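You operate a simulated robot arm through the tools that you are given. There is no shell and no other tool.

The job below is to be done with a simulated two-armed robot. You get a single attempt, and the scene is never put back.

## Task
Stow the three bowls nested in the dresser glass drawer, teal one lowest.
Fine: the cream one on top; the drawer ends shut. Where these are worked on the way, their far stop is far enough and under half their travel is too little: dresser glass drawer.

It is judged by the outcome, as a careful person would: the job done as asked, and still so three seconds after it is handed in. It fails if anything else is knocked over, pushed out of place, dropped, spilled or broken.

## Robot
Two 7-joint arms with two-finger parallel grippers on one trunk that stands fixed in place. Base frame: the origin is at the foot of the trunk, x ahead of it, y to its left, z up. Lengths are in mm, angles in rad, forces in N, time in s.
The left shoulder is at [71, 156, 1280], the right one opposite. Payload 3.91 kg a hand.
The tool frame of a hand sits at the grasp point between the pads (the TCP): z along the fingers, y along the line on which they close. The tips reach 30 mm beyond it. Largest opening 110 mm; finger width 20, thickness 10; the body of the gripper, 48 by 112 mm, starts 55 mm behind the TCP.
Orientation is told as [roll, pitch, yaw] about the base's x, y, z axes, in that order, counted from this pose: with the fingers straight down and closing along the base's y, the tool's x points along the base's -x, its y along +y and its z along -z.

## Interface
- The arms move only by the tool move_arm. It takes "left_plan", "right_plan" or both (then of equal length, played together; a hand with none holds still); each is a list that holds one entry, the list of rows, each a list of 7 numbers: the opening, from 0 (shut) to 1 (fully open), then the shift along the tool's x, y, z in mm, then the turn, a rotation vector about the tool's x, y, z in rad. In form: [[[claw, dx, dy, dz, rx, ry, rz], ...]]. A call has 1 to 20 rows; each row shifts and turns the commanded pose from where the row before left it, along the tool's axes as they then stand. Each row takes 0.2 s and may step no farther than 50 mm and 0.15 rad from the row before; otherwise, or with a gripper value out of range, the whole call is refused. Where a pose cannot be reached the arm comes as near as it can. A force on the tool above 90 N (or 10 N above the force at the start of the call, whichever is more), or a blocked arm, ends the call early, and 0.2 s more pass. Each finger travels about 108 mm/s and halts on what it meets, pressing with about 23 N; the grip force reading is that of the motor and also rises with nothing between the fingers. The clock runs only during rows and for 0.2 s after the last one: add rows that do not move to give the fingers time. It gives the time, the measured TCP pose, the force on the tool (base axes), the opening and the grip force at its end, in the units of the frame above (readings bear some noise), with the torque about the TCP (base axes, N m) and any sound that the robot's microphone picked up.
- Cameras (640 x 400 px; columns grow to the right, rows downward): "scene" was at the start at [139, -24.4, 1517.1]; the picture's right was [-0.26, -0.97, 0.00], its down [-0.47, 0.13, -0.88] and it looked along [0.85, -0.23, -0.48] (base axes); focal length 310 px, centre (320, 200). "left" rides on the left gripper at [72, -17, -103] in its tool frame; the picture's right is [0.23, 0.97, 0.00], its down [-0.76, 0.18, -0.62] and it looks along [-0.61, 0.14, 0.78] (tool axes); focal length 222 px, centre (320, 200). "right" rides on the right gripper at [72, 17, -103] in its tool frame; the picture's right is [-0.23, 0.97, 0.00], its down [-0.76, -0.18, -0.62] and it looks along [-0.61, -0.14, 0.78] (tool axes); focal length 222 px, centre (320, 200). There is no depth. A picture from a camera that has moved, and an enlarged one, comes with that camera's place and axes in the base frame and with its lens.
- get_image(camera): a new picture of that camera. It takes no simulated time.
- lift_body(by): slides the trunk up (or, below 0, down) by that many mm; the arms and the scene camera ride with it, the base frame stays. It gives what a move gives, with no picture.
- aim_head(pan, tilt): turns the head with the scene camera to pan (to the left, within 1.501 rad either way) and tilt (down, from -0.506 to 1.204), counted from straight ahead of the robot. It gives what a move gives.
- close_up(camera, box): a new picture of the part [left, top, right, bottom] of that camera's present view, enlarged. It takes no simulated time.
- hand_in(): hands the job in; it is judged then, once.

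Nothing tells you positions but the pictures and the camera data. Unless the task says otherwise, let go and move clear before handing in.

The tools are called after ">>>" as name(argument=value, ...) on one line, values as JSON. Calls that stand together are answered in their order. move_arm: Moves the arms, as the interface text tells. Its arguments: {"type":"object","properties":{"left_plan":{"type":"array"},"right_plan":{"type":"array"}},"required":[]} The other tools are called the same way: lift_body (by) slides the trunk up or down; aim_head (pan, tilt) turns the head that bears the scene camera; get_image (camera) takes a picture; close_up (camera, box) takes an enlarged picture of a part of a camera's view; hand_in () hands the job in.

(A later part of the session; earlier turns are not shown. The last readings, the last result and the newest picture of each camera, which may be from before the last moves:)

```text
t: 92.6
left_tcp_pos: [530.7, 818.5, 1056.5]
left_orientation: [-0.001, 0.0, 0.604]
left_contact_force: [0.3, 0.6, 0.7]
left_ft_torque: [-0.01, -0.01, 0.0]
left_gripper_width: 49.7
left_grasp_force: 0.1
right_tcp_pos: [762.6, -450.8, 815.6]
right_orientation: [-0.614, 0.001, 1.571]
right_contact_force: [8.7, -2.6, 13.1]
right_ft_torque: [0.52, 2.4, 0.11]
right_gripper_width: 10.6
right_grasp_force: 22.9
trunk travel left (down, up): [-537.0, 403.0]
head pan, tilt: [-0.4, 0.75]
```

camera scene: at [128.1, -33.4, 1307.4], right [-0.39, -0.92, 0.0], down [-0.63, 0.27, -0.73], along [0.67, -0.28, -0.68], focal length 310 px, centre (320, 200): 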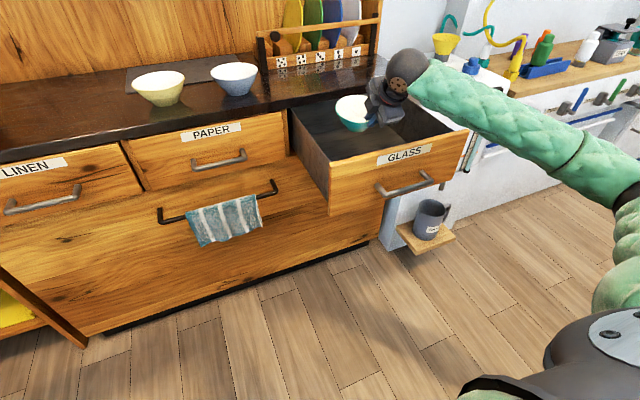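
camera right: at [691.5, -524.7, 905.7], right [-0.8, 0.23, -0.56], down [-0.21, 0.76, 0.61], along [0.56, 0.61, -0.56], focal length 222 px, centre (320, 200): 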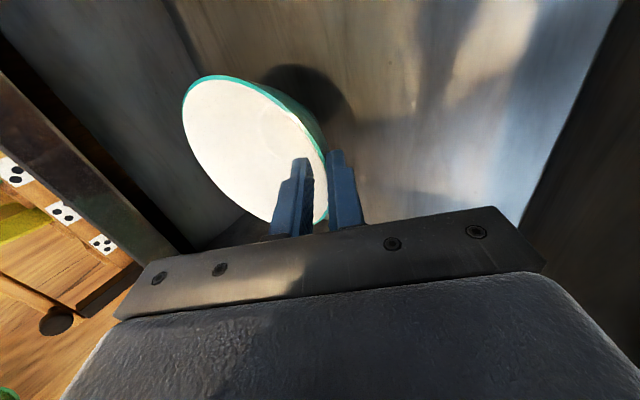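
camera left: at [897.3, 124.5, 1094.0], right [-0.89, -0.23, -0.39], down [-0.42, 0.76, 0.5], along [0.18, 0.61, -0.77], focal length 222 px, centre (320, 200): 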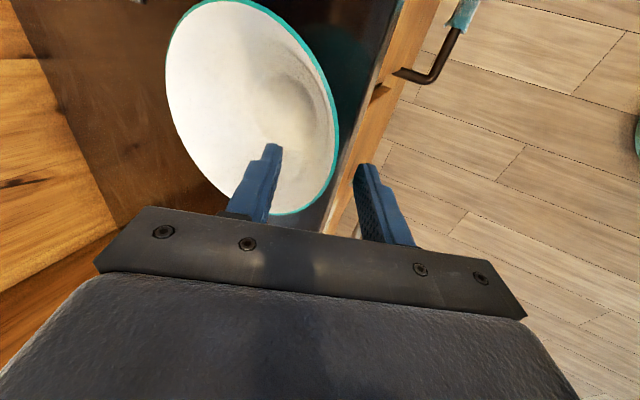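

The force pattern (positive torque) says the back of the gripper touched the drawer's front edge rather than the bowl touching the floor. I lift 30 mm and turn the hand 35° around the bowl's centre so its body leans to the right-front, clear of the front panel.

>>> move_arm(right_plan=[[[0, 0, -8.6, -12.3, 0, 0, 0], [0, 0, -8.6, -12.3, 0, 0, 0], [0, 8, 0, 0, 0, -0.07, -0.0999], [0, 8, 0, 0, 0, -0.07, -0.0999], [0, 8, 0, 0, 0, -0.07, -0.0999], [0, 8, 0, 0, 0, -0.07, -0.0999], [0, 8, 0, 0, 0, -0.07, -0.0999]]])

>>> get_image(camera="right")

>>> close_up(camera="scene", box=[290, 80, 482, 200])

```text
t: 94.2
left_tcp_pos: [531.4, 817.7, 1056.3]
left_orientation: [-0.001, 0.001, 0.603]
left_contact_force: [0.2, 0.1, -1.1]
left_ft_torque: [-0.01, 0.03, 0.01]
left_gripper_width: 49.6
left_grasp_force: 0.1
right_tcp_pos: [771.9, -489.6, 845.2]
right_orientation: [-0.613, 0.001, 2.183]
right_contact_force: [-0.3, -0.2, -2.6]
right_ft_torque: [-0.09, 0.17, 0.01]
right_gripper_width: 10.7
right_grasp_force: 23.1
trunk travel left (down, up): [-537.0, 403.0]
head pan, tilt: [-0.4, 0.75]
```

```text
taken
camera right: at [754.2, -590.0, 919.7], right [-0.78, -0.27, -0.56], down [-0.61, 0.5, 0.61], along [0.11, 0.82, -0.56], focal length 222 px, centre (320, 200)
```

right: 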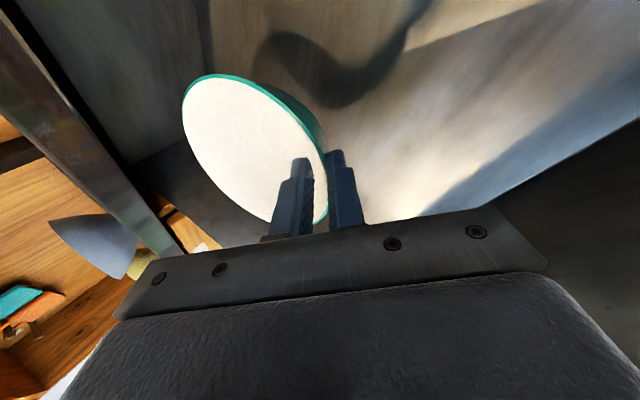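

```text
3.33 times, centred on (386, 140) of scene
camera zoom: at [127.9, -33.4, 1307.4], right [-0.39, -0.92, 0.0], down [-0.63, 0.27, -0.73], along [0.67, -0.28, -0.68], focal length 1032 px, centre (100, 400)
```

zoom: 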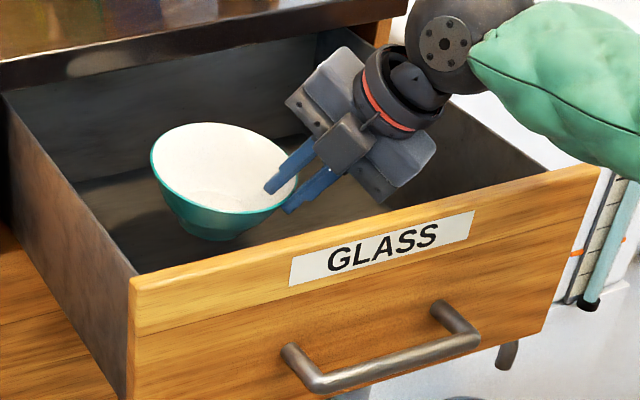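

Now the hand leans away from the front panel. I descend again: 24 mm, then small steps.

>>> move_arm(right_plan=[[[0, 0, 6.9, 9.8, 0, 0, 0], [0, 0, 6.9, 9.8, 0, 0, 0], [0, 0, 2.3, 3.3, 0, 0, 0], [0, 0, 2.3, 3.3, 0, 0, 0]]])

```text
t: 95.2
left_tcp_pos: [531.1, 817.5, 1055.5]
left_orientation: [0.0, 0.0, 0.602]
left_contact_force: [0.2, -0.9, 0.0]
left_ft_torque: [0.0, 0.02, -0.01]
left_gripper_width: 49.5
left_grasp_force: 0.0
right_tcp_pos: [771.3, -488.7, 811.6]
right_orientation: [-0.61, 0.002, 2.18]
right_contact_force: [-0.1, -0.5, -2.9]
right_ft_torque: [-0.13, 0.17, 0.0]
right_gripper_width: 10.6
right_grasp_force: 23.3
trunk travel left (down, up): [-537.0, 403.0]
head pan, tilt: [-0.4, 0.75]
```

No contact yet at 812. I continue in 3 mm steps.

>>> move_arm(right_plan=[[[0, 0, 1.7, 2.5, 0, 0, 0], [0, 0, 1.7, 2.5, 0, 0, 0]]])

>>> move_arm(right_plan=[[[0, 0, 1.2, 1.6, 0, 0, 0]]])

```text
t: 95.8
left_tcp_pos: [530.6, 818.3, 1055.5]
left_orientation: [-0.002, 0.0, 0.602]
left_contact_force: [0.9, 1.1, 0.8]
left_ft_torque: [0.01, 0.0, -0.02]
left_gripper_width: 49.4
left_grasp_force: 0.1
right_tcp_pos: [770.3, -489.1, 804.8]
right_orientation: [-0.611, 0.003, 2.181]
right_contact_force: [-0.4, 0.2, -2.5]
right_ft_torque: [-0.11, 0.13, 0.02]
right_gripper_width: 10.6
right_grasp_force: 23.2
trunk travel left (down, up): [-537.0, 403.0]
head pan, tilt: [-0.4, 0.75]
```

```text
t: 96.2
left_tcp_pos: [530.7, 819.7, 1056.2]
left_orientation: [0.001, 0.0, 0.602]
left_contact_force: [0.0, -0.3, -0.3]
left_ft_torque: [0.03, -0.01, 0.01]
left_gripper_width: 49.6
left_grasp_force: 0.1
right_tcp_pos: [771.9, -489.1, 803.0]
right_orientation: [-0.611, 0.0, 2.179]
right_contact_force: [-0.1, -0.1, -2.1]
right_ft_torque: [-0.13, 0.16, -0.03]
right_gripper_width: 11.0
right_grasp_force: 23.1
trunk travel left (down, up): [-537.0, 403.0]
head pan, tilt: [-0.4, 0.75]
```

>>> move_arm(right_plan=[[[0, 0, 1.2, 1.6, 0, 0, 0], [0, 0, 1.2, 1.6, 0, 0, 0]]])

>>> close_up(camera="scene", box=[290, 80, 482, 200])

```text
t: 96.8
left_tcp_pos: [530.4, 818.2, 1055.6]
left_orientation: [0.001, -0.002, 0.601]
left_contact_force: [-0.3, -0.5, 0.4]
left_ft_torque: [-0.03, 0.0, -0.01]
left_gripper_width: 49.5
left_grasp_force: 0.0
right_tcp_pos: [771.3, -489.2, 800.4]
right_orientation: [-0.609, 0.0, 2.183]
right_contact_force: [0.6, 0.0, -2.5]
right_ft_torque: [-0.11, 0.17, 0.0]
right_gripper_width: 10.5
right_grasp_force: 22.9
trunk travel left (down, up): [-537.0, 403.0]
head pan, tilt: [-0.4, 0.75]
```

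```text
3.33 times, centred on (386, 140) of scene
camera zoom: at [127.7, -33.2, 1307.4], right [-0.39, -0.92, 0.0], down [-0.63, 0.27, -0.73], along [0.67, -0.28, -0.68], focal length 1032 px, centre (100, 400)
```

zoom: 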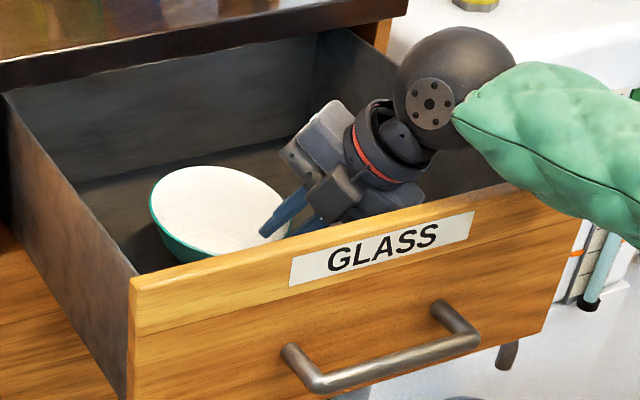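

Still hanging free; continuing down in 2 mm steps.

>>> move_arm(right_plan=[[[0, 0, 1.2, 1.6, 0, 0, 0], [0, 0, 1.2, 1.6, 0, 0, 0]]])

>>> move_arm(right_plan=[[[0, 0, 1.2, 1.6, 0, 0, 0], [0, 0, 1.2, 1.6, 0, 0, 0]]])

```text
t: 97.4
left_tcp_pos: [531.0, 819.5, 1057.9]
left_orientation: [-0.001, 0.001, 0.602]
left_contact_force: [-0.5, -0.2, 0.2]
left_ft_torque: [0.01, -0.03, 0.01]
left_gripper_width: 49.1
left_grasp_force: 0.1
right_tcp_pos: [770.7, -489.3, 796.2]
right_orientation: [-0.612, 0.002, 2.18]
right_contact_force: [-1.4, -2.7, 10.5]
right_ft_torque: [0.1, -0.13, -0.06]
right_gripper_width: 10.8
right_grasp_force: 23.1
trunk travel left (down, up): [-537.0, 403.0]
head pan, tilt: [-0.4, 0.75]
```

```text
t: 98.0
left_tcp_pos: [530.8, 819.1, 1056.1]
left_orientation: [-0.001, 0.0, 0.602]
left_contact_force: [0.4, 0.1, 0.5]
left_ft_torque: [0.0, 0.02, 0.0]
left_gripper_width: 49.6
left_grasp_force: 0.1
right_tcp_pos: [771.0, -489.3, 793.7]
right_orientation: [-0.614, 0.003, 2.18]
right_contact_force: [-1.6, -5.6, 15.0]
right_ft_torque: [0.14, -0.42, -0.19]
right_gripper_width: 11.5
right_grasp_force: 22.9
trunk travel left (down, up): [-537.0, 403.0]
head pan, tilt: [-0.4, 0.75]
```

Floor contact at TCP z≈797 (upward force, bowl-side torque). I relieve the press by 2 mm and open the fingers.

>>> move_arm(right_plan=[[[0, 0, -1.2, -1.6, 0, 0, 0], [0.15, 0, 0, 0, 0, 0, 0], [0.25, 0, 0, 0, 0, 0, 0], [0.4, 0, 0, 0, 0, 0, 0], [0.4, 0, 0, 0, 0, 0, 0]]])

>>> get_image(camera="right")

>>> close_up(camera="scene", box=[290, 80, 482, 200])

```text
t: 99.2
left_tcp_pos: [531.0, 819.7, 1056.4]
left_orientation: [-0.001, -0.001, 0.601]
left_contact_force: [0.2, 0.3, -1.0]
left_ft_torque: [0.01, 0.0, 0.0]
left_gripper_width: 49.8
left_grasp_force: 0.1
right_tcp_pos: [771.2, -488.5, 793.7]
right_orientation: [-0.611, 0.001, 2.181]
right_contact_force: [-0.2, -0.4, -0.2]
right_ft_torque: [-0.01, 0.02, 0.0]
right_gripper_width: 43.9
right_grasp_force: 0.1
trunk travel left (down, up): [-537.0, 403.0]
head pan, tilt: [-0.4, 0.75]
```

```text
taken
camera right: at [753.8, -590.0, 869.1], right [-0.78, -0.27, -0.56], down [-0.61, 0.5, 0.61], along [0.12, 0.82, -0.56], focal length 222 px, centre (320, 200)
```

right: 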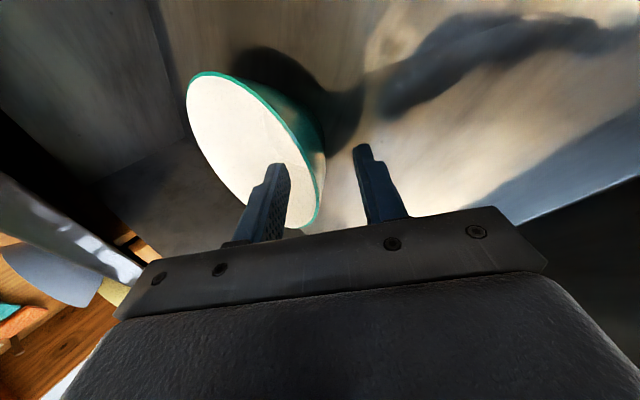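

```text
3.33 times, centred on (386, 140) of scene
camera zoom: at [127.6, -33.1, 1307.4], right [-0.39, -0.92, 0.0], down [-0.63, 0.27, -0.73], along [0.67, -0.28, -0.68], focal length 1032 px, centre (100, 400)
```

zoom: 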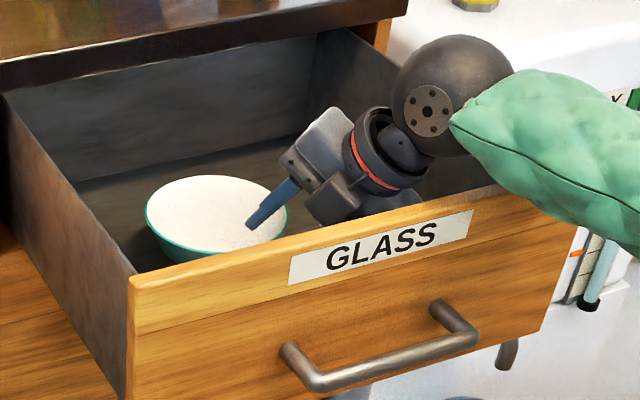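

The teal bowl rests on the drawer floor. I retreat along the fingers, then straight up well above the drawer.

>>> move_arm(right_plan=[[[0.4, 0, 0, -15, 0, 0, 0], [0.4, 0, 0, -15, 0, 0, 0], [0.4, 0, -17.2, -24.6, 0, 0, 0], [0.4, 0, -17.2, -24.6, 0, 0, 0], [0.4, 0, -20, -28.6, 0, 0, 0], [0.4, 0, -20, -28.6, 0, 0, 0], [0.4, 0, -20, -28.6, 0, 0, 0], [0.4, 0, -20, -28.6, 0, 0, 0], [0.4, 0, -20, -28.6, 0, 0, 0]]])

>>> get_image(camera="scene")

>>> close_up(camera="scene", box=[290, 80, 482, 200])

>>> get_image(camera="right")

```text
t: 101.2
left_tcp_pos: [530.6, 818.4, 1055.6]
left_orientation: [-0.002, -0.002, 0.602]
left_contact_force: [-0.8, -0.2, 0.1]
left_ft_torque: [-0.05, -0.02, 0.02]
left_gripper_width: 49.5
left_grasp_force: 0.0
right_tcp_pos: [756.5, -498.4, 1056.5]
right_orientation: [-0.611, 0.001, 2.182]
right_contact_force: [0.3, 0.7, 0.0]
right_ft_torque: [0.03, -0.05, 0.01]
right_gripper_width: 44.2
right_grasp_force: 0.1
trunk travel left (down, up): [-537.0, 403.0]
head pan, tilt: [-0.4, 0.75]
```

```text
taken
camera scene: at [127.4, -32.7, 1307.4], right [-0.39, -0.92, 0.0], down [-0.63, 0.27, -0.73], along [0.67, -0.28, -0.68], focal length 310 px, centre (320, 200)
```

scene: 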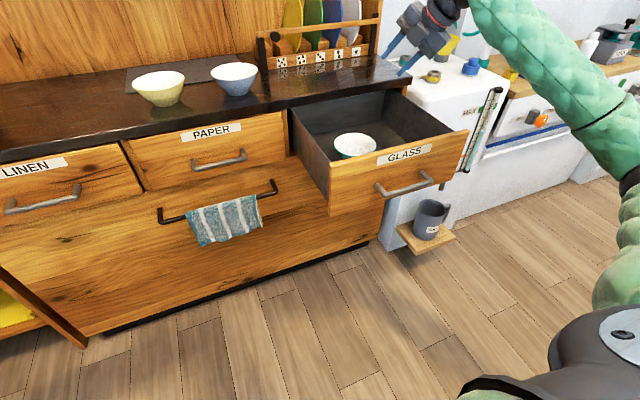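

```text
3.33 times, centred on (386, 140) of scene
camera zoom: at [127.4, -32.7, 1307.4], right [-0.39, -0.92, 0.0], down [-0.63, 0.27, -0.73], along [0.67, -0.28, -0.68], focal length 1032 px, centre (100, 400)
```

zoom: 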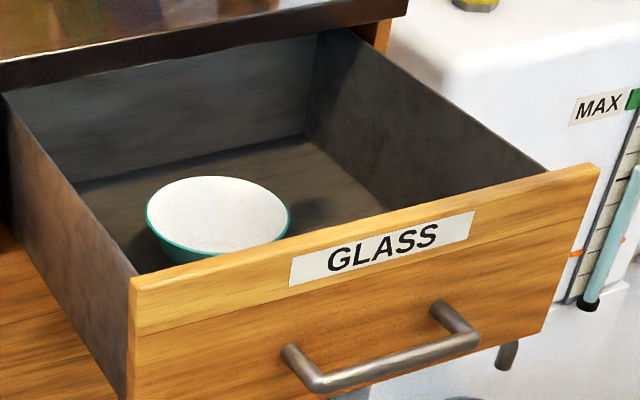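

```text
taken
camera right: at [738.3, -600.5, 1131.5], right [-0.78, -0.27, -0.56], down [-0.61, 0.5, 0.61], along [0.12, 0.82, -0.56], focal length 222 px, centre (320, 200)
```

right: 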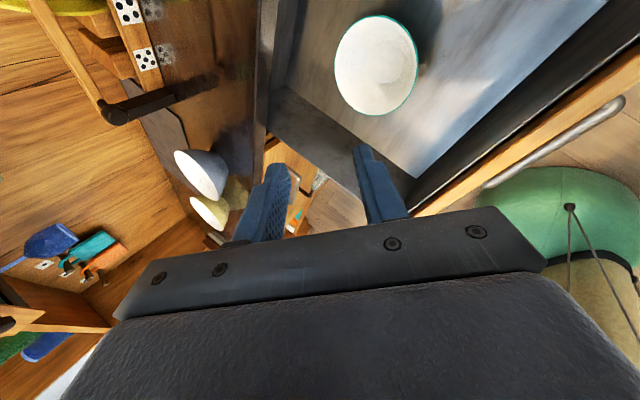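

Teal rests at about (830, -451) in the drawer, rim near z=788. Next the blue bowl; I refine its position.

>>> close_up(camera="scene", box=[120, 40, 280, 140])

```text
4.00 times, centred on (200, 90) of scene
camera zoom: at [127.4, -32.7, 1307.4], right [-0.39, -0.92, 0.0], down [-0.63, 0.27, -0.73], along [0.67, -0.28, -0.68], focal length 1238 px, centre (800, 640)
```

zoom: 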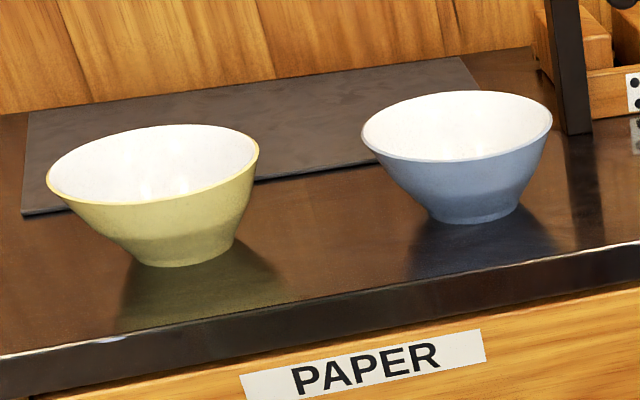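

Blue is at about (1029, -154). I turn the hand straight again and move to its pre-grasp.

>>> move_arm(right_plan=[[[0.5, 0, 0, 0, 0, 0.07, 0.1], [0.5, 0, 0, 0, 0, 0.07, 0.1], [0.5, 0, 0, 0, 0, 0.07, 0.1], [0.5, 0, 0, 0, 0, 0.07, 0.1], [0.5, 0, 0, 0, 0, 0.07, 0.1], [0.5, -38.2, -13.7, 9.6, 0, 0, 0], [0.5, -38.2, -13.7, 9.6, 0, 0, 0], [0.5, -38.2, -13.7, 9.6, 0, 0, 0], [0.5, -38.2, -13.7, 9.6, 0, 0, 0], [0.5, -38.2, -13.7, 9.6, 0, 0, 0], [0.5, -38.2, -13.7, 9.6, 0, 0, 0], [0.5, -38.2, -13.7, 9.6, 0, 0, 0], [0.5, -38.2, -13.7, 9.6, 0, 0, 0], [0.5, -38.2, -13.7, 9.6, 0, 0, 0]]])

>>> get_image(camera="right")

```text
t: 104.2
left_tcp_pos: [532.4, 818.9, 1054.4]
left_orientation: [0.001, 0.002, 0.601]
left_contact_force: [0.7, -0.2, 0.0]
left_ft_torque: [0.01, 0.03, 0.06]
left_gripper_width: 49.4
left_grasp_force: 0.1
right_tcp_pos: [907.7, -154.2, 1053.1]
right_orientation: [-0.611, 0.001, 1.571]
right_contact_force: [1.4, -0.5, 0.6]
right_ft_torque: [0.0, 0.01, 0.0]
right_gripper_width: 54.8
right_grasp_force: 0.0
trunk travel left (down, up): [-537.0, 403.0]
head pan, tilt: [-0.4, 0.75]
```

```text
taken
camera right: at [836.2, -225.6, 1128.7], right [-0.8, 0.23, -0.56], down [-0.21, 0.76, 0.61], along [0.57, 0.6, -0.56], focal length 222 px, centre (320, 200)
```

right: 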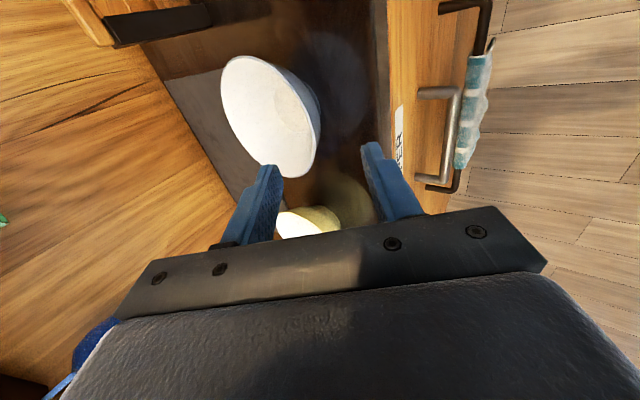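

Position confirmed. I descend and check.

>>> move_arm(right_plan=[[[0.5, 0, -2.6, 38.4, 0, 0, 0], [0.5, 0, -2.6, 38.4, 0, 0, 0]]])

>>> get_image(camera="right")

```text
t: 104.8
left_tcp_pos: [532.1, 819.0, 1057.0]
left_orientation: [0.001, 0.0, 0.601]
left_contact_force: [0.2, -0.2, 0.5]
left_ft_torque: [-0.03, 0.04, -0.01]
left_gripper_width: 49.7
left_grasp_force: 0.1
right_tcp_pos: [957.9, -153.5, 992.4]
right_orientation: [-0.612, 0.001, 1.57]
right_contact_force: [-0.2, 1.1, 0.4]
right_ft_torque: [0.03, 0.01, 0.02]
right_gripper_width: 55.0
right_grasp_force: 0.1
trunk travel left (down, up): [-537.0, 403.0]
head pan, tilt: [-0.4, 0.75]
```

```text
taken
camera right: at [885.5, -225.7, 1068.6], right [-0.8, 0.23, -0.56], down [-0.21, 0.76, 0.61], along [0.57, 0.61, -0.56], focal length 222 px, centre (320, 200)
```

right: 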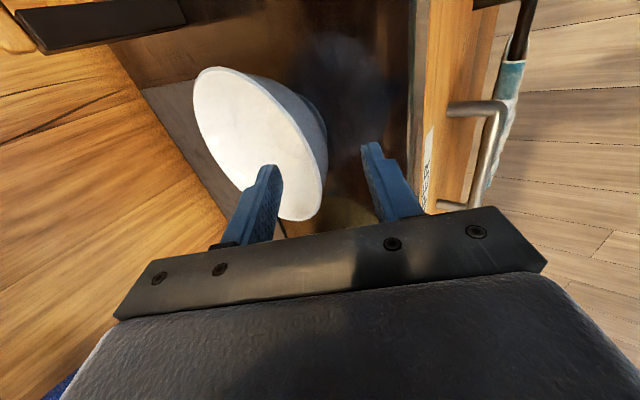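

Well placed. I close on the blue rim and lift 40 mm.

>>> move_arm(right_plan=[[[0.3, 0, 0, 0, 0, 0, 0], [0.15, 0, 0, 0, 0, 0, 0], [0.05, 0, 0, 0, 0, 0, 0], [0, 0, 0, 0, 0, 0, 0], [0, 0, 0, 0, 0, 0, 0], [0, 0, -5.7, -8.2, 0, 0, 0], [0, 0, -5.7, -8.2, 0, 0, 0], [0, 0, -5.7, -8.2, 0, 0, 0], [0, 0, -5.7, -8.2, 0, 0, 0]]])

>>> get_image(camera="right")

>>> close_up(camera="scene", box=[120, 20, 312, 140])

```text
t: 106.8
left_tcp_pos: [532.1, 817.7, 1055.2]
left_orientation: [0.0, 0.0, 0.602]
left_contact_force: [0.6, 0.3, 0.2]
left_ft_torque: [-0.01, -0.02, -0.02]
left_gripper_width: 49.8
left_grasp_force: 0.0
right_tcp_pos: [955.3, -155.1, 1031.4]
right_orientation: [-0.611, 0.001, 1.572]
right_contact_force: [0.2, -0.3, -2.9]
right_ft_torque: [-0.01, 0.21, -0.02]
right_gripper_width: 9.4
right_grasp_force: 23.2
trunk travel left (down, up): [-537.0, 403.0]
head pan, tilt: [-0.4, 0.75]
```

```text
taken
camera right: at [884.0, -227.0, 1107.3], right [-0.8, 0.23, -0.56], down [-0.21, 0.76, 0.61], along [0.56, 0.61, -0.56], focal length 222 px, centre (320, 200)
```

right: 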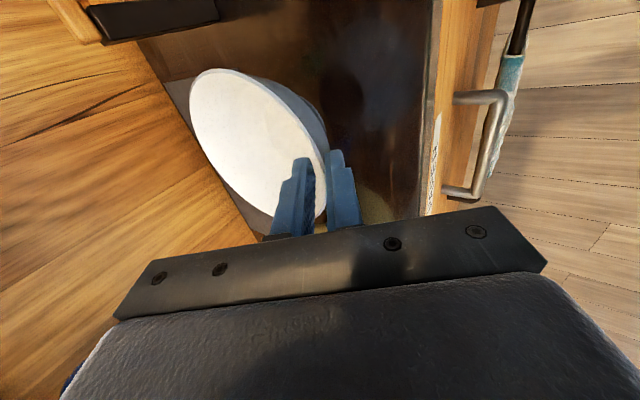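

```text
3.33 times, centred on (216, 80) of scene
camera zoom: at [127.8, -32.9, 1307.4], right [-0.39, -0.92, 0.0], down [-0.63, 0.27, -0.73], along [0.67, -0.28, -0.68], focal length 1032 px, centre (667, 600)
```

zoom: 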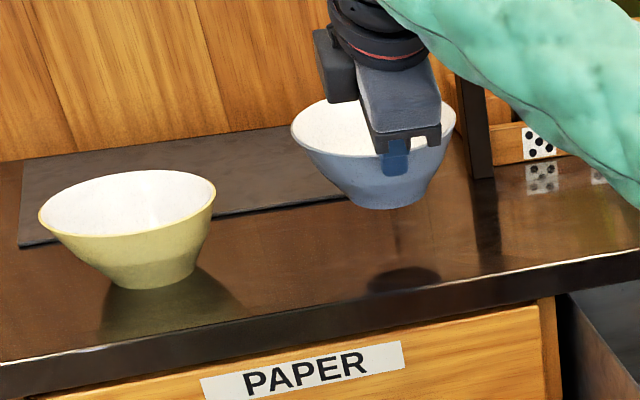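

Blue is held level. I retract, turn to the 35° heading used at the drawer, and carry it over the teal bowl.

>>> move_arm(right_plan=[[[0, 0, 26.4, -27.7, 0, 0, 0], [0, 0, 26.4, -27.7, 0, 0, 0], [0, 0, 26.4, -27.7, 0, 0, 0], [0, 0, 26.4, -27.7, 0, 0, 0], [0, 0, 0, 0, 0, -0.07, -0.1], [0, 0, 0, 0, 0, -0.07, -0.1], [0, 0, 0, 0, 0, -0.07, -0.1], [0, 0, 0, 0, 0, -0.07, -0.1], [0, 0, 0, 0, 0, -0.07, -0.1], [0, 32.1, 22.6, -15.8, 0, 0, 0], [0, 32.1, 22.6, -15.8, 0, 0, 0], [0, 32.1, 22.6, -15.8, 0, 0, 0], [0, 32.1, 22.6, -15.8, 0, 0, 0], [0, 32.1, 22.6, -15.8, 0, 0, 0], [0, 32.1, 22.6, -15.8, 0, 0, 0], [0, 32.1, 22.6, -15.8, 0, 0, 0], [0, 32.1, 22.6, -15.8, 0, 0, 0]]])

>>> get_image(camera="right")

>>> get_image(camera="scene")

```text
t: 110.4
left_tcp_pos: [531.5, 817.7, 1056.9]
left_orientation: [0.001, -0.001, 0.605]
left_contact_force: [0.1, -0.5, -0.1]
left_ft_torque: [0.04, -0.02, 0.0]
left_gripper_width: 49.3
left_grasp_force: 0.1
right_tcp_pos: [772.7, -489.9, 1060.8]
right_orientation: [-0.61, 0.002, 2.182]
right_contact_force: [0.8, 0.6, -3.1]
right_ft_torque: [-0.1, 0.18, -0.01]
right_gripper_width: 9.1
right_grasp_force: 22.9
trunk travel left (down, up): [-537.0, 403.0]
head pan, tilt: [-0.4, 0.75]
```

```text
taken
camera right: at [755.3, -592.2, 1136.1], right [-0.78, -0.27, -0.56], down [-0.61, 0.5, 0.61], along [0.11, 0.82, -0.56], focal length 222 px, centre (320, 200)
```

right: 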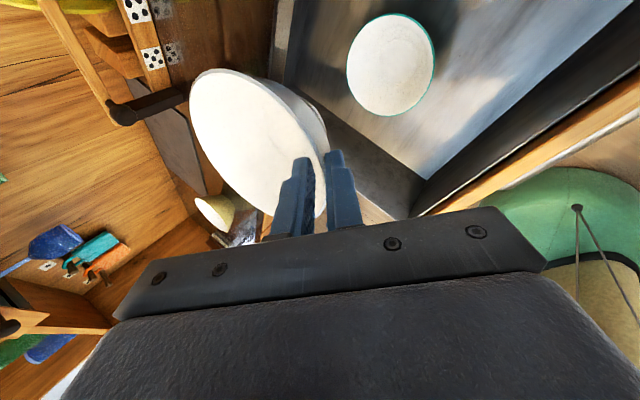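

```text
taken
camera scene: at [127.2, -33.9, 1307.5], right [-0.39, -0.92, 0.0], down [-0.63, 0.27, -0.73], along [0.67, -0.28, -0.68], focal length 310 px, centre (320, 200)
```

scene: 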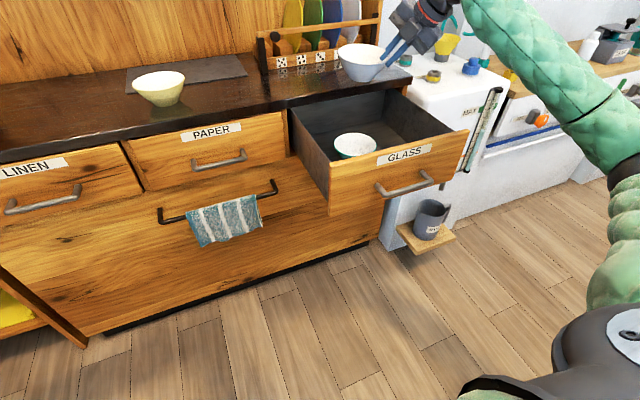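

Blue hangs above teal, aligned within a few mm. I make a 4 mm correction and descend to just above nesting height.

>>> move_arm(right_plan=[[[0, 2.7, 2.6, -1.8, 0, 0, 0], [0, 0, 17.2, 24.6, 0, 0, 0], [0, 0, 17.2, 24.6, 0, 0, 0], [0, 0, 17.2, 24.6, 0, 0, 0], [0, 0, 17.2, 24.6, 0, 0, 0], [0, 0, 17.2, 24.6, 0, 0, 0], [0, 0, 17.2, 24.6, 0, 0, 0], [0, 0, 14.3, 20.5, 0, 0, 0]]])

>>> close_up(camera="scene", box=[290, 80, 482, 200])

>>> get_image(camera="right")

```text
t: 112.2
left_tcp_pos: [531.7, 818.5, 1057.2]
left_orientation: [0.001, 0.0, 0.603]
left_contact_force: [-0.4, 0.3, 0.3]
left_ft_torque: [0.02, 0.0, 0.03]
left_gripper_width: 49.5
left_grasp_force: 0.0
right_tcp_pos: [771.9, -495.9, 857.4]
right_orientation: [-0.613, -0.001, 2.178]
right_contact_force: [0.4, 0.1, -2.2]
right_ft_torque: [-0.12, 0.13, -0.01]
right_gripper_width: 9.1
right_grasp_force: 22.2
trunk travel left (down, up): [-537.0, 403.0]
head pan, tilt: [-0.4, 0.75]
```

```text
3.33 times, centred on (386, 140) of scene
camera zoom: at [127.8, -33.4, 1307.4], right [-0.39, -0.92, 0.0], down [-0.63, 0.27, -0.73], along [0.67, -0.28, -0.68], focal length 1032 px, centre (100, 400)
```

zoom: 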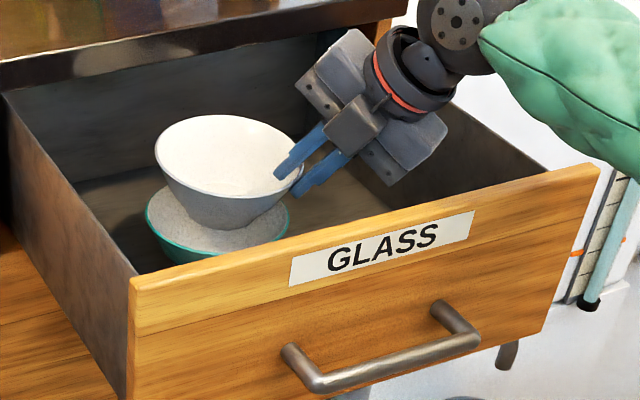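

```text
taken
camera right: at [754.5, -597.4, 932.9], right [-0.78, -0.27, -0.56], down [-0.61, 0.5, 0.61], along [0.12, 0.82, -0.56], focal length 222 px, centre (320, 200)
```

right: 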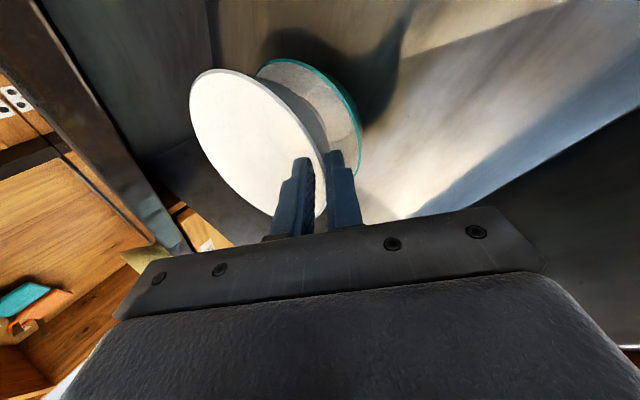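

Alignment is good to ~4 mm; I shift 3 mm left and descend toward nesting, watching force.

>>> move_arm(right_plan=[[[0, -2.5, -1.4, 1, 0, 0, 0], [0, 0, 5.7, 8.2, 0, 0, 0], [0, 0, 5.7, 8.2, 0, 0, 0], [0, 0, 2.9, 4.1, 0, 0, 0]]])

>>> close_up(camera="scene", box=[290, 80, 482, 200])

>>> get_image(camera="right")

```text
t: 113.2
left_tcp_pos: [532.0, 818.5, 1055.9]
left_orientation: [0.0, -0.001, 0.602]
left_contact_force: [-0.7, 0.4, 0.2]
left_ft_torque: [-0.02, -0.01, 0.03]
left_gripper_width: 49.6
left_grasp_force: 0.0
right_tcp_pos: [771.4, -492.9, 832.4]
right_orientation: [-0.609, 0.002, 2.182]
right_contact_force: [-0.3, -0.2, -1.8]
right_ft_torque: [-0.11, 0.2, 0.0]
right_gripper_width: 9.3
right_grasp_force: 23.0
trunk travel left (down, up): [-537.0, 403.0]
head pan, tilt: [-0.4, 0.75]
```

```text
3.33 times, centred on (386, 140) of scene
camera zoom: at [127.8, -33.2, 1307.4], right [-0.39, -0.92, 0.0], down [-0.63, 0.27, -0.73], along [0.67, -0.28, -0.68], focal length 1032 px, centre (100, 400)
```

zoom: 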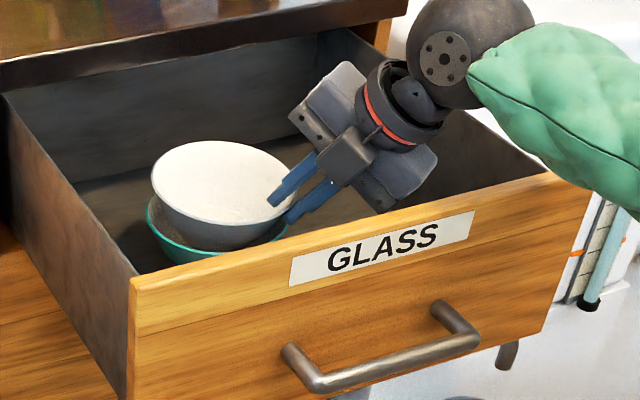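

```text
taken
camera right: at [753.8, -594.0, 907.5], right [-0.78, -0.27, -0.56], down [-0.61, 0.5, 0.61], along [0.11, 0.82, -0.56], focal length 222 px, centre (320, 200)
```

right: 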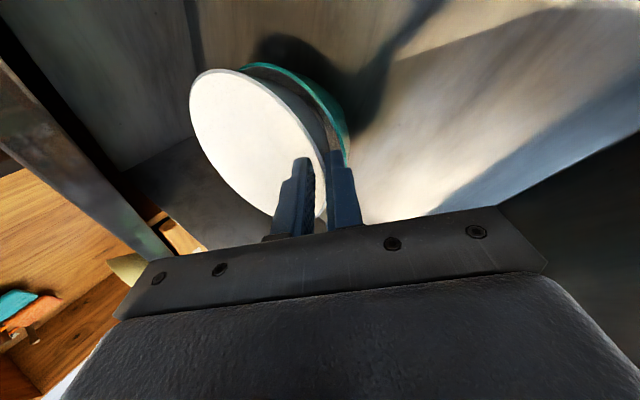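

Nesting nicely. I continue in 3 mm steps watching for the finger or bowl to touch.

>>> move_arm(right_plan=[[[0, 0, 1.7, 2.5, 0, 0, 0], [0, 0, 1.7, 2.5, 0, 0, 0]]])

>>> move_arm(right_plan=[[[0, 0, 1.7, 2.5, 0, 0, 0]]])

```text
t: 113.8
left_tcp_pos: [531.9, 819.3, 1055.8]
left_orientation: [0.0, 0.0, 0.601]
left_contact_force: [0.4, 0.7, -0.1]
left_ft_torque: [-0.02, 0.01, -0.01]
left_gripper_width: 49.4
left_grasp_force: 0.1
right_tcp_pos: [770.9, -493.9, 825.0]
right_orientation: [-0.611, 0.0, 2.182]
right_contact_force: [0.6, 2.4, -2.3]
right_ft_torque: [-0.06, 0.11, 0.05]
right_gripper_width: 9.1
right_grasp_force: 23.0
trunk travel left (down, up): [-537.0, 403.0]
head pan, tilt: [-0.4, 0.75]
```

```text
t: 114.2
left_tcp_pos: [530.3, 819.5, 1056.1]
left_orientation: [0.001, 0.0, 0.603]
left_contact_force: [0.0, 0.4, -0.7]
left_ft_torque: [0.0, -0.02, 0.01]
left_gripper_width: 49.5
left_grasp_force: 0.0
right_tcp_pos: [771.4, -492.6, 823.2]
right_orientation: [-0.612, 0.001, 2.181]
right_contact_force: [1.8, 1.0, -1.4]
right_ft_torque: [-0.05, 0.1, 0.1]
right_gripper_width: 9.4
right_grasp_force: 23.1
trunk travel left (down, up): [-537.0, 403.0]
head pan, tilt: [-0.4, 0.75]
```

>>> move_arm(right_plan=[[[0, 0, 1.7, 2.5, 0, 0, 0]]])

>>> close_up(camera="right", box=[170, 40, 410, 240])

>>> close_up(camera="scene", box=[320, 100, 416, 160])

```text
t: 114.6
left_tcp_pos: [529.2, 818.6, 1057.0]
left_orientation: [0.001, 0.0, 0.603]
left_contact_force: [0.0, 0.1, -0.7]
left_ft_torque: [-0.01, 0.0, 0.02]
left_gripper_width: 49.6
left_grasp_force: 0.0
right_tcp_pos: [771.0, -493.2, 823.4]
right_orientation: [-0.612, 0.003, 2.179]
right_contact_force: [-1.3, 0.1, 7.3]
right_ft_torque: [0.03, -0.12, 0.04]
right_gripper_width: 9.3
right_grasp_force: 22.4
trunk travel left (down, up): [-537.0, 403.0]
head pan, tilt: [-0.4, 0.75]
```

```text
2.00 times, centred on (290, 140) of right
camera zoom: at [753.9, -594.0, 898.2], right [-0.78, -0.27, -0.56], down [-0.61, 0.5, 0.61], along [0.12, 0.82, -0.56], focal length 444 px, centre (380, 320)
```

zoom: 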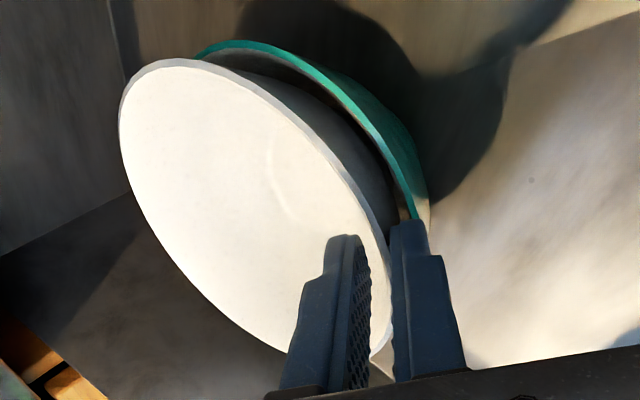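

```text
6.67 times, centred on (368, 130) of scene
camera zoom: at [126.9, -32.7, 1307.7], right [-0.39, -0.92, 0.0], down [-0.63, 0.27, -0.73], along [0.67, -0.28, -0.68], focal length 2064 px, centre (0, 667)
```

zoom: 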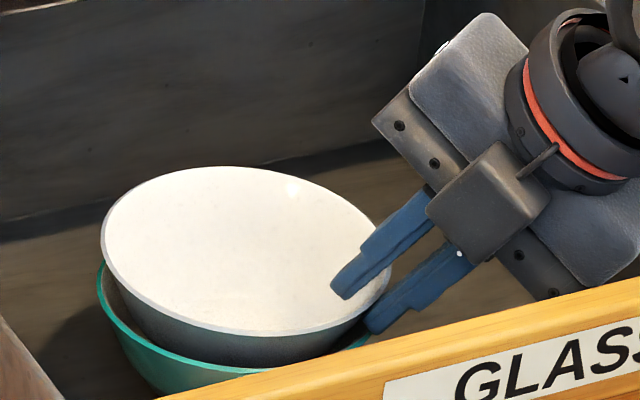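

The outer fingertip now rests on teal's rim; the blue bowl sits about 10 mm short of full nesting. I ease up 1 mm and open gradually so it slides down into place.

>>> move_arm(right_plan=[[[0, 0, -0.6, -0.8, 0, 0, 0], [0.08, 0, 0, 0, 0, 0, 0], [0.1, 0, 0, 0, 0, 0, 0], [0.12, 0, 0, 0, 0, 0, 0], [0.16, 0, 0, 0, 0, 0, 0], [0.22, 0, 0, 0, 0, 0, 0], [0.3, 0, 0, 0, 0, 0, 0], [0.3, 0, 0, 0, 0, 0, 0]]])

>>> close_up(camera="right", box=[170, 40, 410, 240])

>>> close_up(camera="scene", box=[320, 100, 416, 160])

```text
t: 116.4
left_tcp_pos: [530.9, 818.4, 1056.5]
left_orientation: [-0.001, 0.0, 0.602]
left_contact_force: [-0.1, -0.7, 0.2]
left_ft_torque: [0.03, -0.02, -0.01]
left_gripper_width: 49.7
left_grasp_force: 0.0
right_tcp_pos: [772.4, -492.7, 820.6]
right_orientation: [-0.613, 0.003, 2.18]
right_contact_force: [-0.2, 1.1, -0.6]
right_ft_torque: [-0.05, -0.02, -0.03]
right_gripper_width: 32.9
right_grasp_force: 0.2
trunk travel left (down, up): [-537.0, 403.0]
head pan, tilt: [-0.4, 0.75]
```

```text
2.00 times, centred on (290, 140) of right
camera zoom: at [754.2, -594.2, 897.2], right [-0.78, -0.27, -0.56], down [-0.61, 0.5, 0.61], along [0.12, 0.82, -0.56], focal length 444 px, centre (380, 320)
```

zoom: 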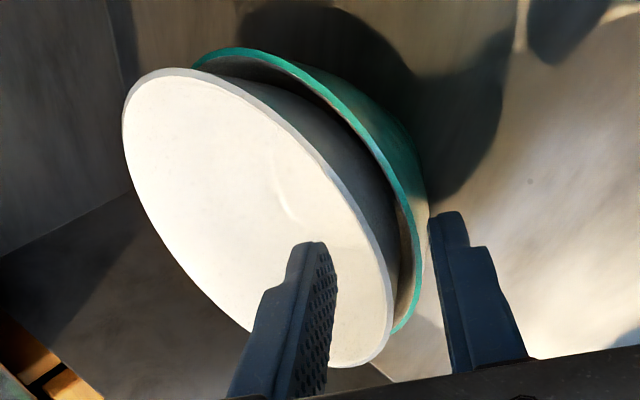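

```text
6.67 times, centred on (368, 130) of scene
camera zoom: at [127.5, -33.0, 1307.4], right [-0.39, -0.92, 0.0], down [-0.63, 0.27, -0.73], along [0.67, -0.28, -0.68], focal length 2064 px, centre (0, 667)
```

zoom: 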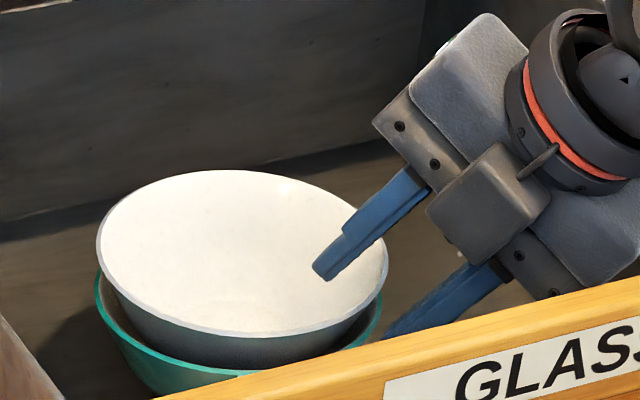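

Blue is seated in teal, stable. I retreat along the fingers and up, then look at the nest.

>>> move_arm(right_plan=[[[0.35, 0, 0, -15, 0, 0, 0], [0.4, 0, 0, -15, 0, 0, 0], [0.4, 0, -17.2, -24.6, 0, 0, 0], [0.4, 0, -20, -28.6, 0, 0, 0], [0.4, 0, -20, -28.6, 0, 0, 0], [0.4, 0, -20, -28.6, 0, 0, 0], [0.4, 0, -20, -28.6, 0, 0, 0], [0.4, 0, -20, -28.6, 0, 0, 0]]])

>>> close_up(camera="scene", box=[290, 80, 450, 180])

>>> get_image(camera="right")

>>> close_up(camera="scene", box=[100, 40, 260, 140])

```text
t: 118.2
left_tcp_pos: [531.7, 819.3, 1056.2]
left_orientation: [0.001, 0.001, 0.603]
left_contact_force: [0.2, 0.3, 0.3]
left_ft_torque: [-0.04, 0.03, -0.02]
left_gripper_width: 49.4
left_grasp_force: 0.0
right_tcp_pos: [755.6, -500.8, 1053.4]
right_orientation: [-0.612, 0.001, 2.179]
right_contact_force: [0.2, 0.4, -0.3]
right_ft_torque: [-0.04, -0.03, 0.04]
right_gripper_width: 44.0
right_grasp_force: 0.1
trunk travel left (down, up): [-537.0, 403.0]
head pan, tilt: [-0.4, 0.75]
```

```text
4.00 times, centred on (370, 130) of scene
camera zoom: at [127.5, -32.6, 1307.4], right [-0.39, -0.92, 0.0], down [-0.63, 0.27, -0.73], along [0.67, -0.28, -0.68], focal length 1238 px, centre (120, 480)
```

zoom: 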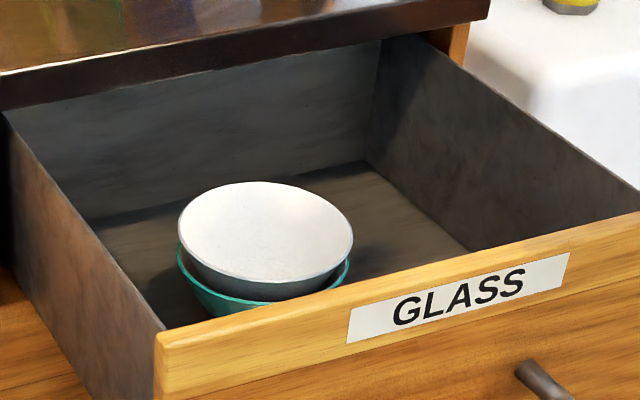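

```text
taken
camera right: at [737.8, -602.1, 1128.4], right [-0.78, -0.27, -0.56], down [-0.61, 0.5, 0.61], along [0.12, 0.82, -0.56], focal length 222 px, centre (320, 200)
```

right: 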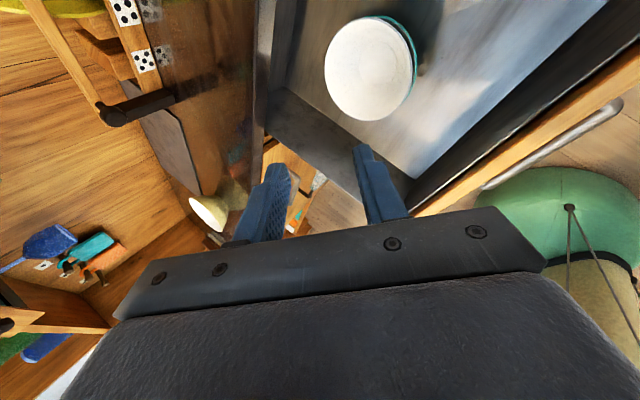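

```text
4.00 times, centred on (180, 90) of scene
camera zoom: at [127.5, -32.6, 1307.4], right [-0.39, -0.92, 0.0], down [-0.63, 0.27, -0.73], along [0.67, -0.28, -0.68], focal length 1238 px, centre (880, 640)
```

zoom: 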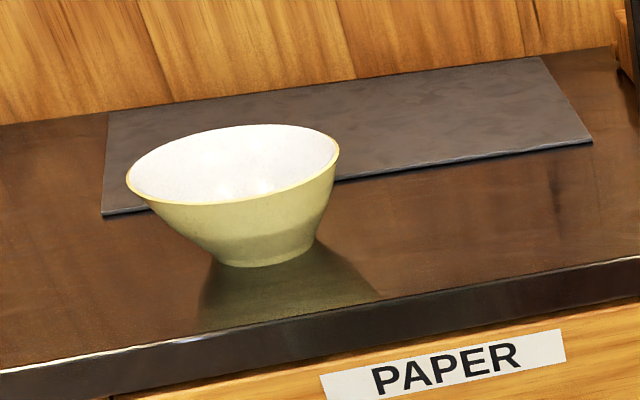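

Teal and blue are nested concentrically. Cream stands at about (1039, 44); I move the hand there with a 12° heading.

>>> move_arm(right_plan=[[[0.5, 0, 0, 0, 0, 0.0769, 0.1098], [0.5, 0, 0, 0, 0, 0.0769, 0.1098], [0.5, 0, 0, 0, 0, 0.0769, 0.1098], [0.5, -36.5, -17.3, 12.1, 0, 0, 0], [0.5, -36.5, -17.3, 12.1, 0, 0, 0], [0.5, -36.5, -17.3, 12.1, 0, 0, 0], [0.5, -36.5, -17.3, 12.1, 0, 0, 0], [0.5, -36.5, -17.3, 12.1, 0, 0, 0], [0.5, -36.5, -17.3, 12.1, 0, 0, 0], [0.5, -36.5, -17.3, 12.1, 0, 0, 0], [0.5, -36.5, -17.3, 12.1, 0, 0, 0], [0.5, -36.5, -17.3, 12.1, 0, 0, 0], [0.5, -36.5, -17.3, 12.1, 0, 0, 0], [0.5, -36.5, -17.3, 12.1, 0, 0, 0], [0.5, -36.5, -17.3, 12.1, 0, 0, 0], [0.5, -36.5, -17.3, 12.1, 0, 0, 0]]])

>>> get_image(camera="right")

```text
t: 121.6
left_tcp_pos: [531.3, 819.3, 1054.6]
left_orientation: [-0.002, 0.002, 0.6]
left_contact_force: [0.3, 1.0, 0.5]
left_ft_torque: [-0.01, 0.0, -0.03]
left_gripper_width: 49.4
left_grasp_force: 0.1
right_tcp_pos: [929.6, 17.8, 1048.4]
right_orientation: [-0.61, 0.003, 1.777]
right_contact_force: [-0.4, 0.0, -0.8]
right_ft_torque: [0.01, 0.01, -0.02]
right_gripper_width: 55.0
right_grasp_force: 0.1
trunk travel left (down, up): [-537.0, 403.0]
head pan, tilt: [-0.4, 0.75]
```

```text
taken
camera right: at [873.9, -66.8, 1124.8], right [-0.83, 0.06, -0.56], down [-0.36, 0.7, 0.61], along [0.43, 0.71, -0.56], focal length 222 px, centre (320, 200)
```

right: 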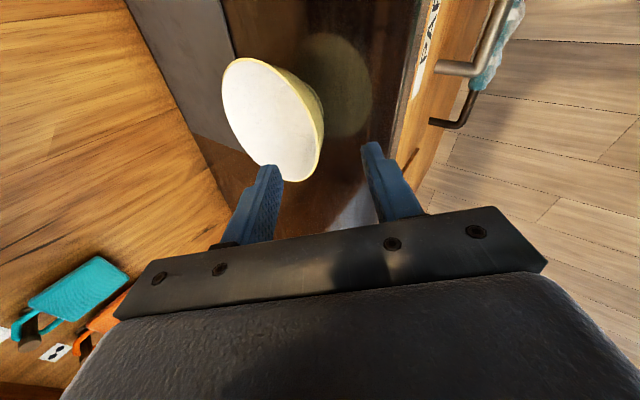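

Position confirmed. I descend, then close on the cream rim.

>>> move_arm(right_plan=[[[0.5, -1.5, -0.3, 34.4, 0, 0, 0], [0.5, -1.5, -0.3, 34.4, 0, 0, 0]]])

>>> get_image(camera="right")

```text
t: 122.2
left_tcp_pos: [532.2, 818.2, 1054.9]
left_orientation: [0.001, 0.0, 0.602]
left_contact_force: [0.2, 0.6, 0.4]
left_ft_torque: [-0.02, -0.06, 0.01]
left_gripper_width: 49.5
left_grasp_force: 0.0
right_tcp_pos: [967.1, 30.3, 994.2]
right_orientation: [-0.611, 0.001, 1.779]
right_contact_force: [1.1, 0.6, -0.7]
right_ft_torque: [0.02, -0.01, 0.0]
right_gripper_width: 55.2
right_grasp_force: 0.1
trunk travel left (down, up): [-537.0, 403.0]
head pan, tilt: [-0.4, 0.75]
```

```text
taken
camera right: at [911.8, -55.7, 1070.1], right [-0.83, 0.06, -0.56], down [-0.36, 0.7, 0.61], along [0.43, 0.71, -0.56], focal length 222 px, centre (320, 200)
```

right: 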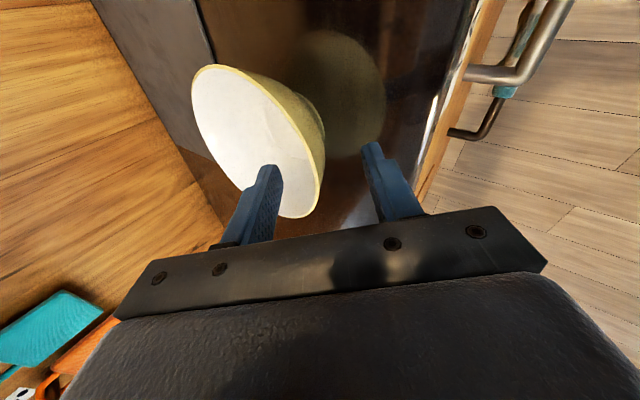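

>>> move_arm(right_plan=[[[0.3, 0, 0, 1, 0, 0, 0], [0.15, 0, 0, 0, 0, 0, 0], [0.05, 0, 0, 0, 0, 0, 0], [0, 0, 0, 0, 0, 0, 0], [0, 0, 0, 0, 0, 0, 0], [0, 0, -5.7, -8.2, 0, 0, 0], [0, 0, -5.7, -8.2, 0, 0, 0], [0, 0, -5.7, -8.2, 0, 0, 0], [0, 0, -5.7, -8.2, 0, 0, 0]]])

>>> get_image(camera="right")

>>> close_up(camera="scene", box=[60, 10, 252, 130])

```text
t: 124.2
left_tcp_pos: [531.0, 818.9, 1055.4]
left_orientation: [0.0, 0.002, 0.604]
left_contact_force: [0.8, -0.2, 0.1]
left_ft_torque: [0.03, 0.0, 0.0]
left_gripper_width: 49.4
left_grasp_force: 0.0
right_tcp_pos: [966.8, 29.5, 1033.0]
right_orientation: [-0.61, 0.002, 1.778]
right_contact_force: [0.2, -0.7, -2.7]
right_ft_torque: [-0.06, 0.2, 0.0]
right_gripper_width: 8.3
right_grasp_force: 22.9
trunk travel left (down, up): [-537.0, 403.0]
head pan, tilt: [-0.4, 0.75]
```

```text
taken
camera right: at [910.7, -56.5, 1109.2], right [-0.83, 0.06, -0.56], down [-0.36, 0.7, 0.61], along [0.43, 0.71, -0.56], focal length 222 px, centre (320, 200)
```

right: 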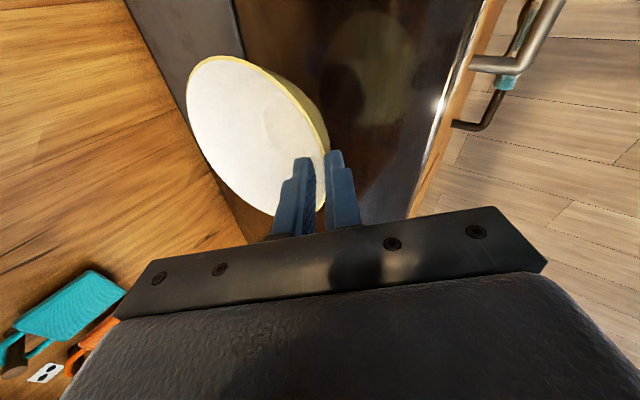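

```text
3.33 times, centred on (156, 70) of scene
camera zoom: at [127.8, -32.7, 1307.4], right [-0.39, -0.92, 0.0], down [-0.63, 0.27, -0.73], along [0.67, -0.28, -0.68], focal length 1032 px, centre (867, 633)
```

zoom: 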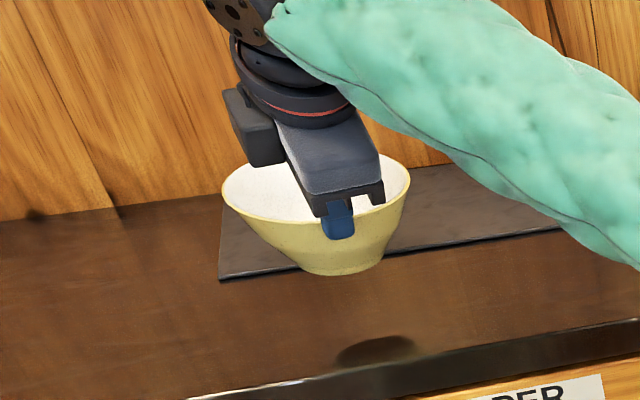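

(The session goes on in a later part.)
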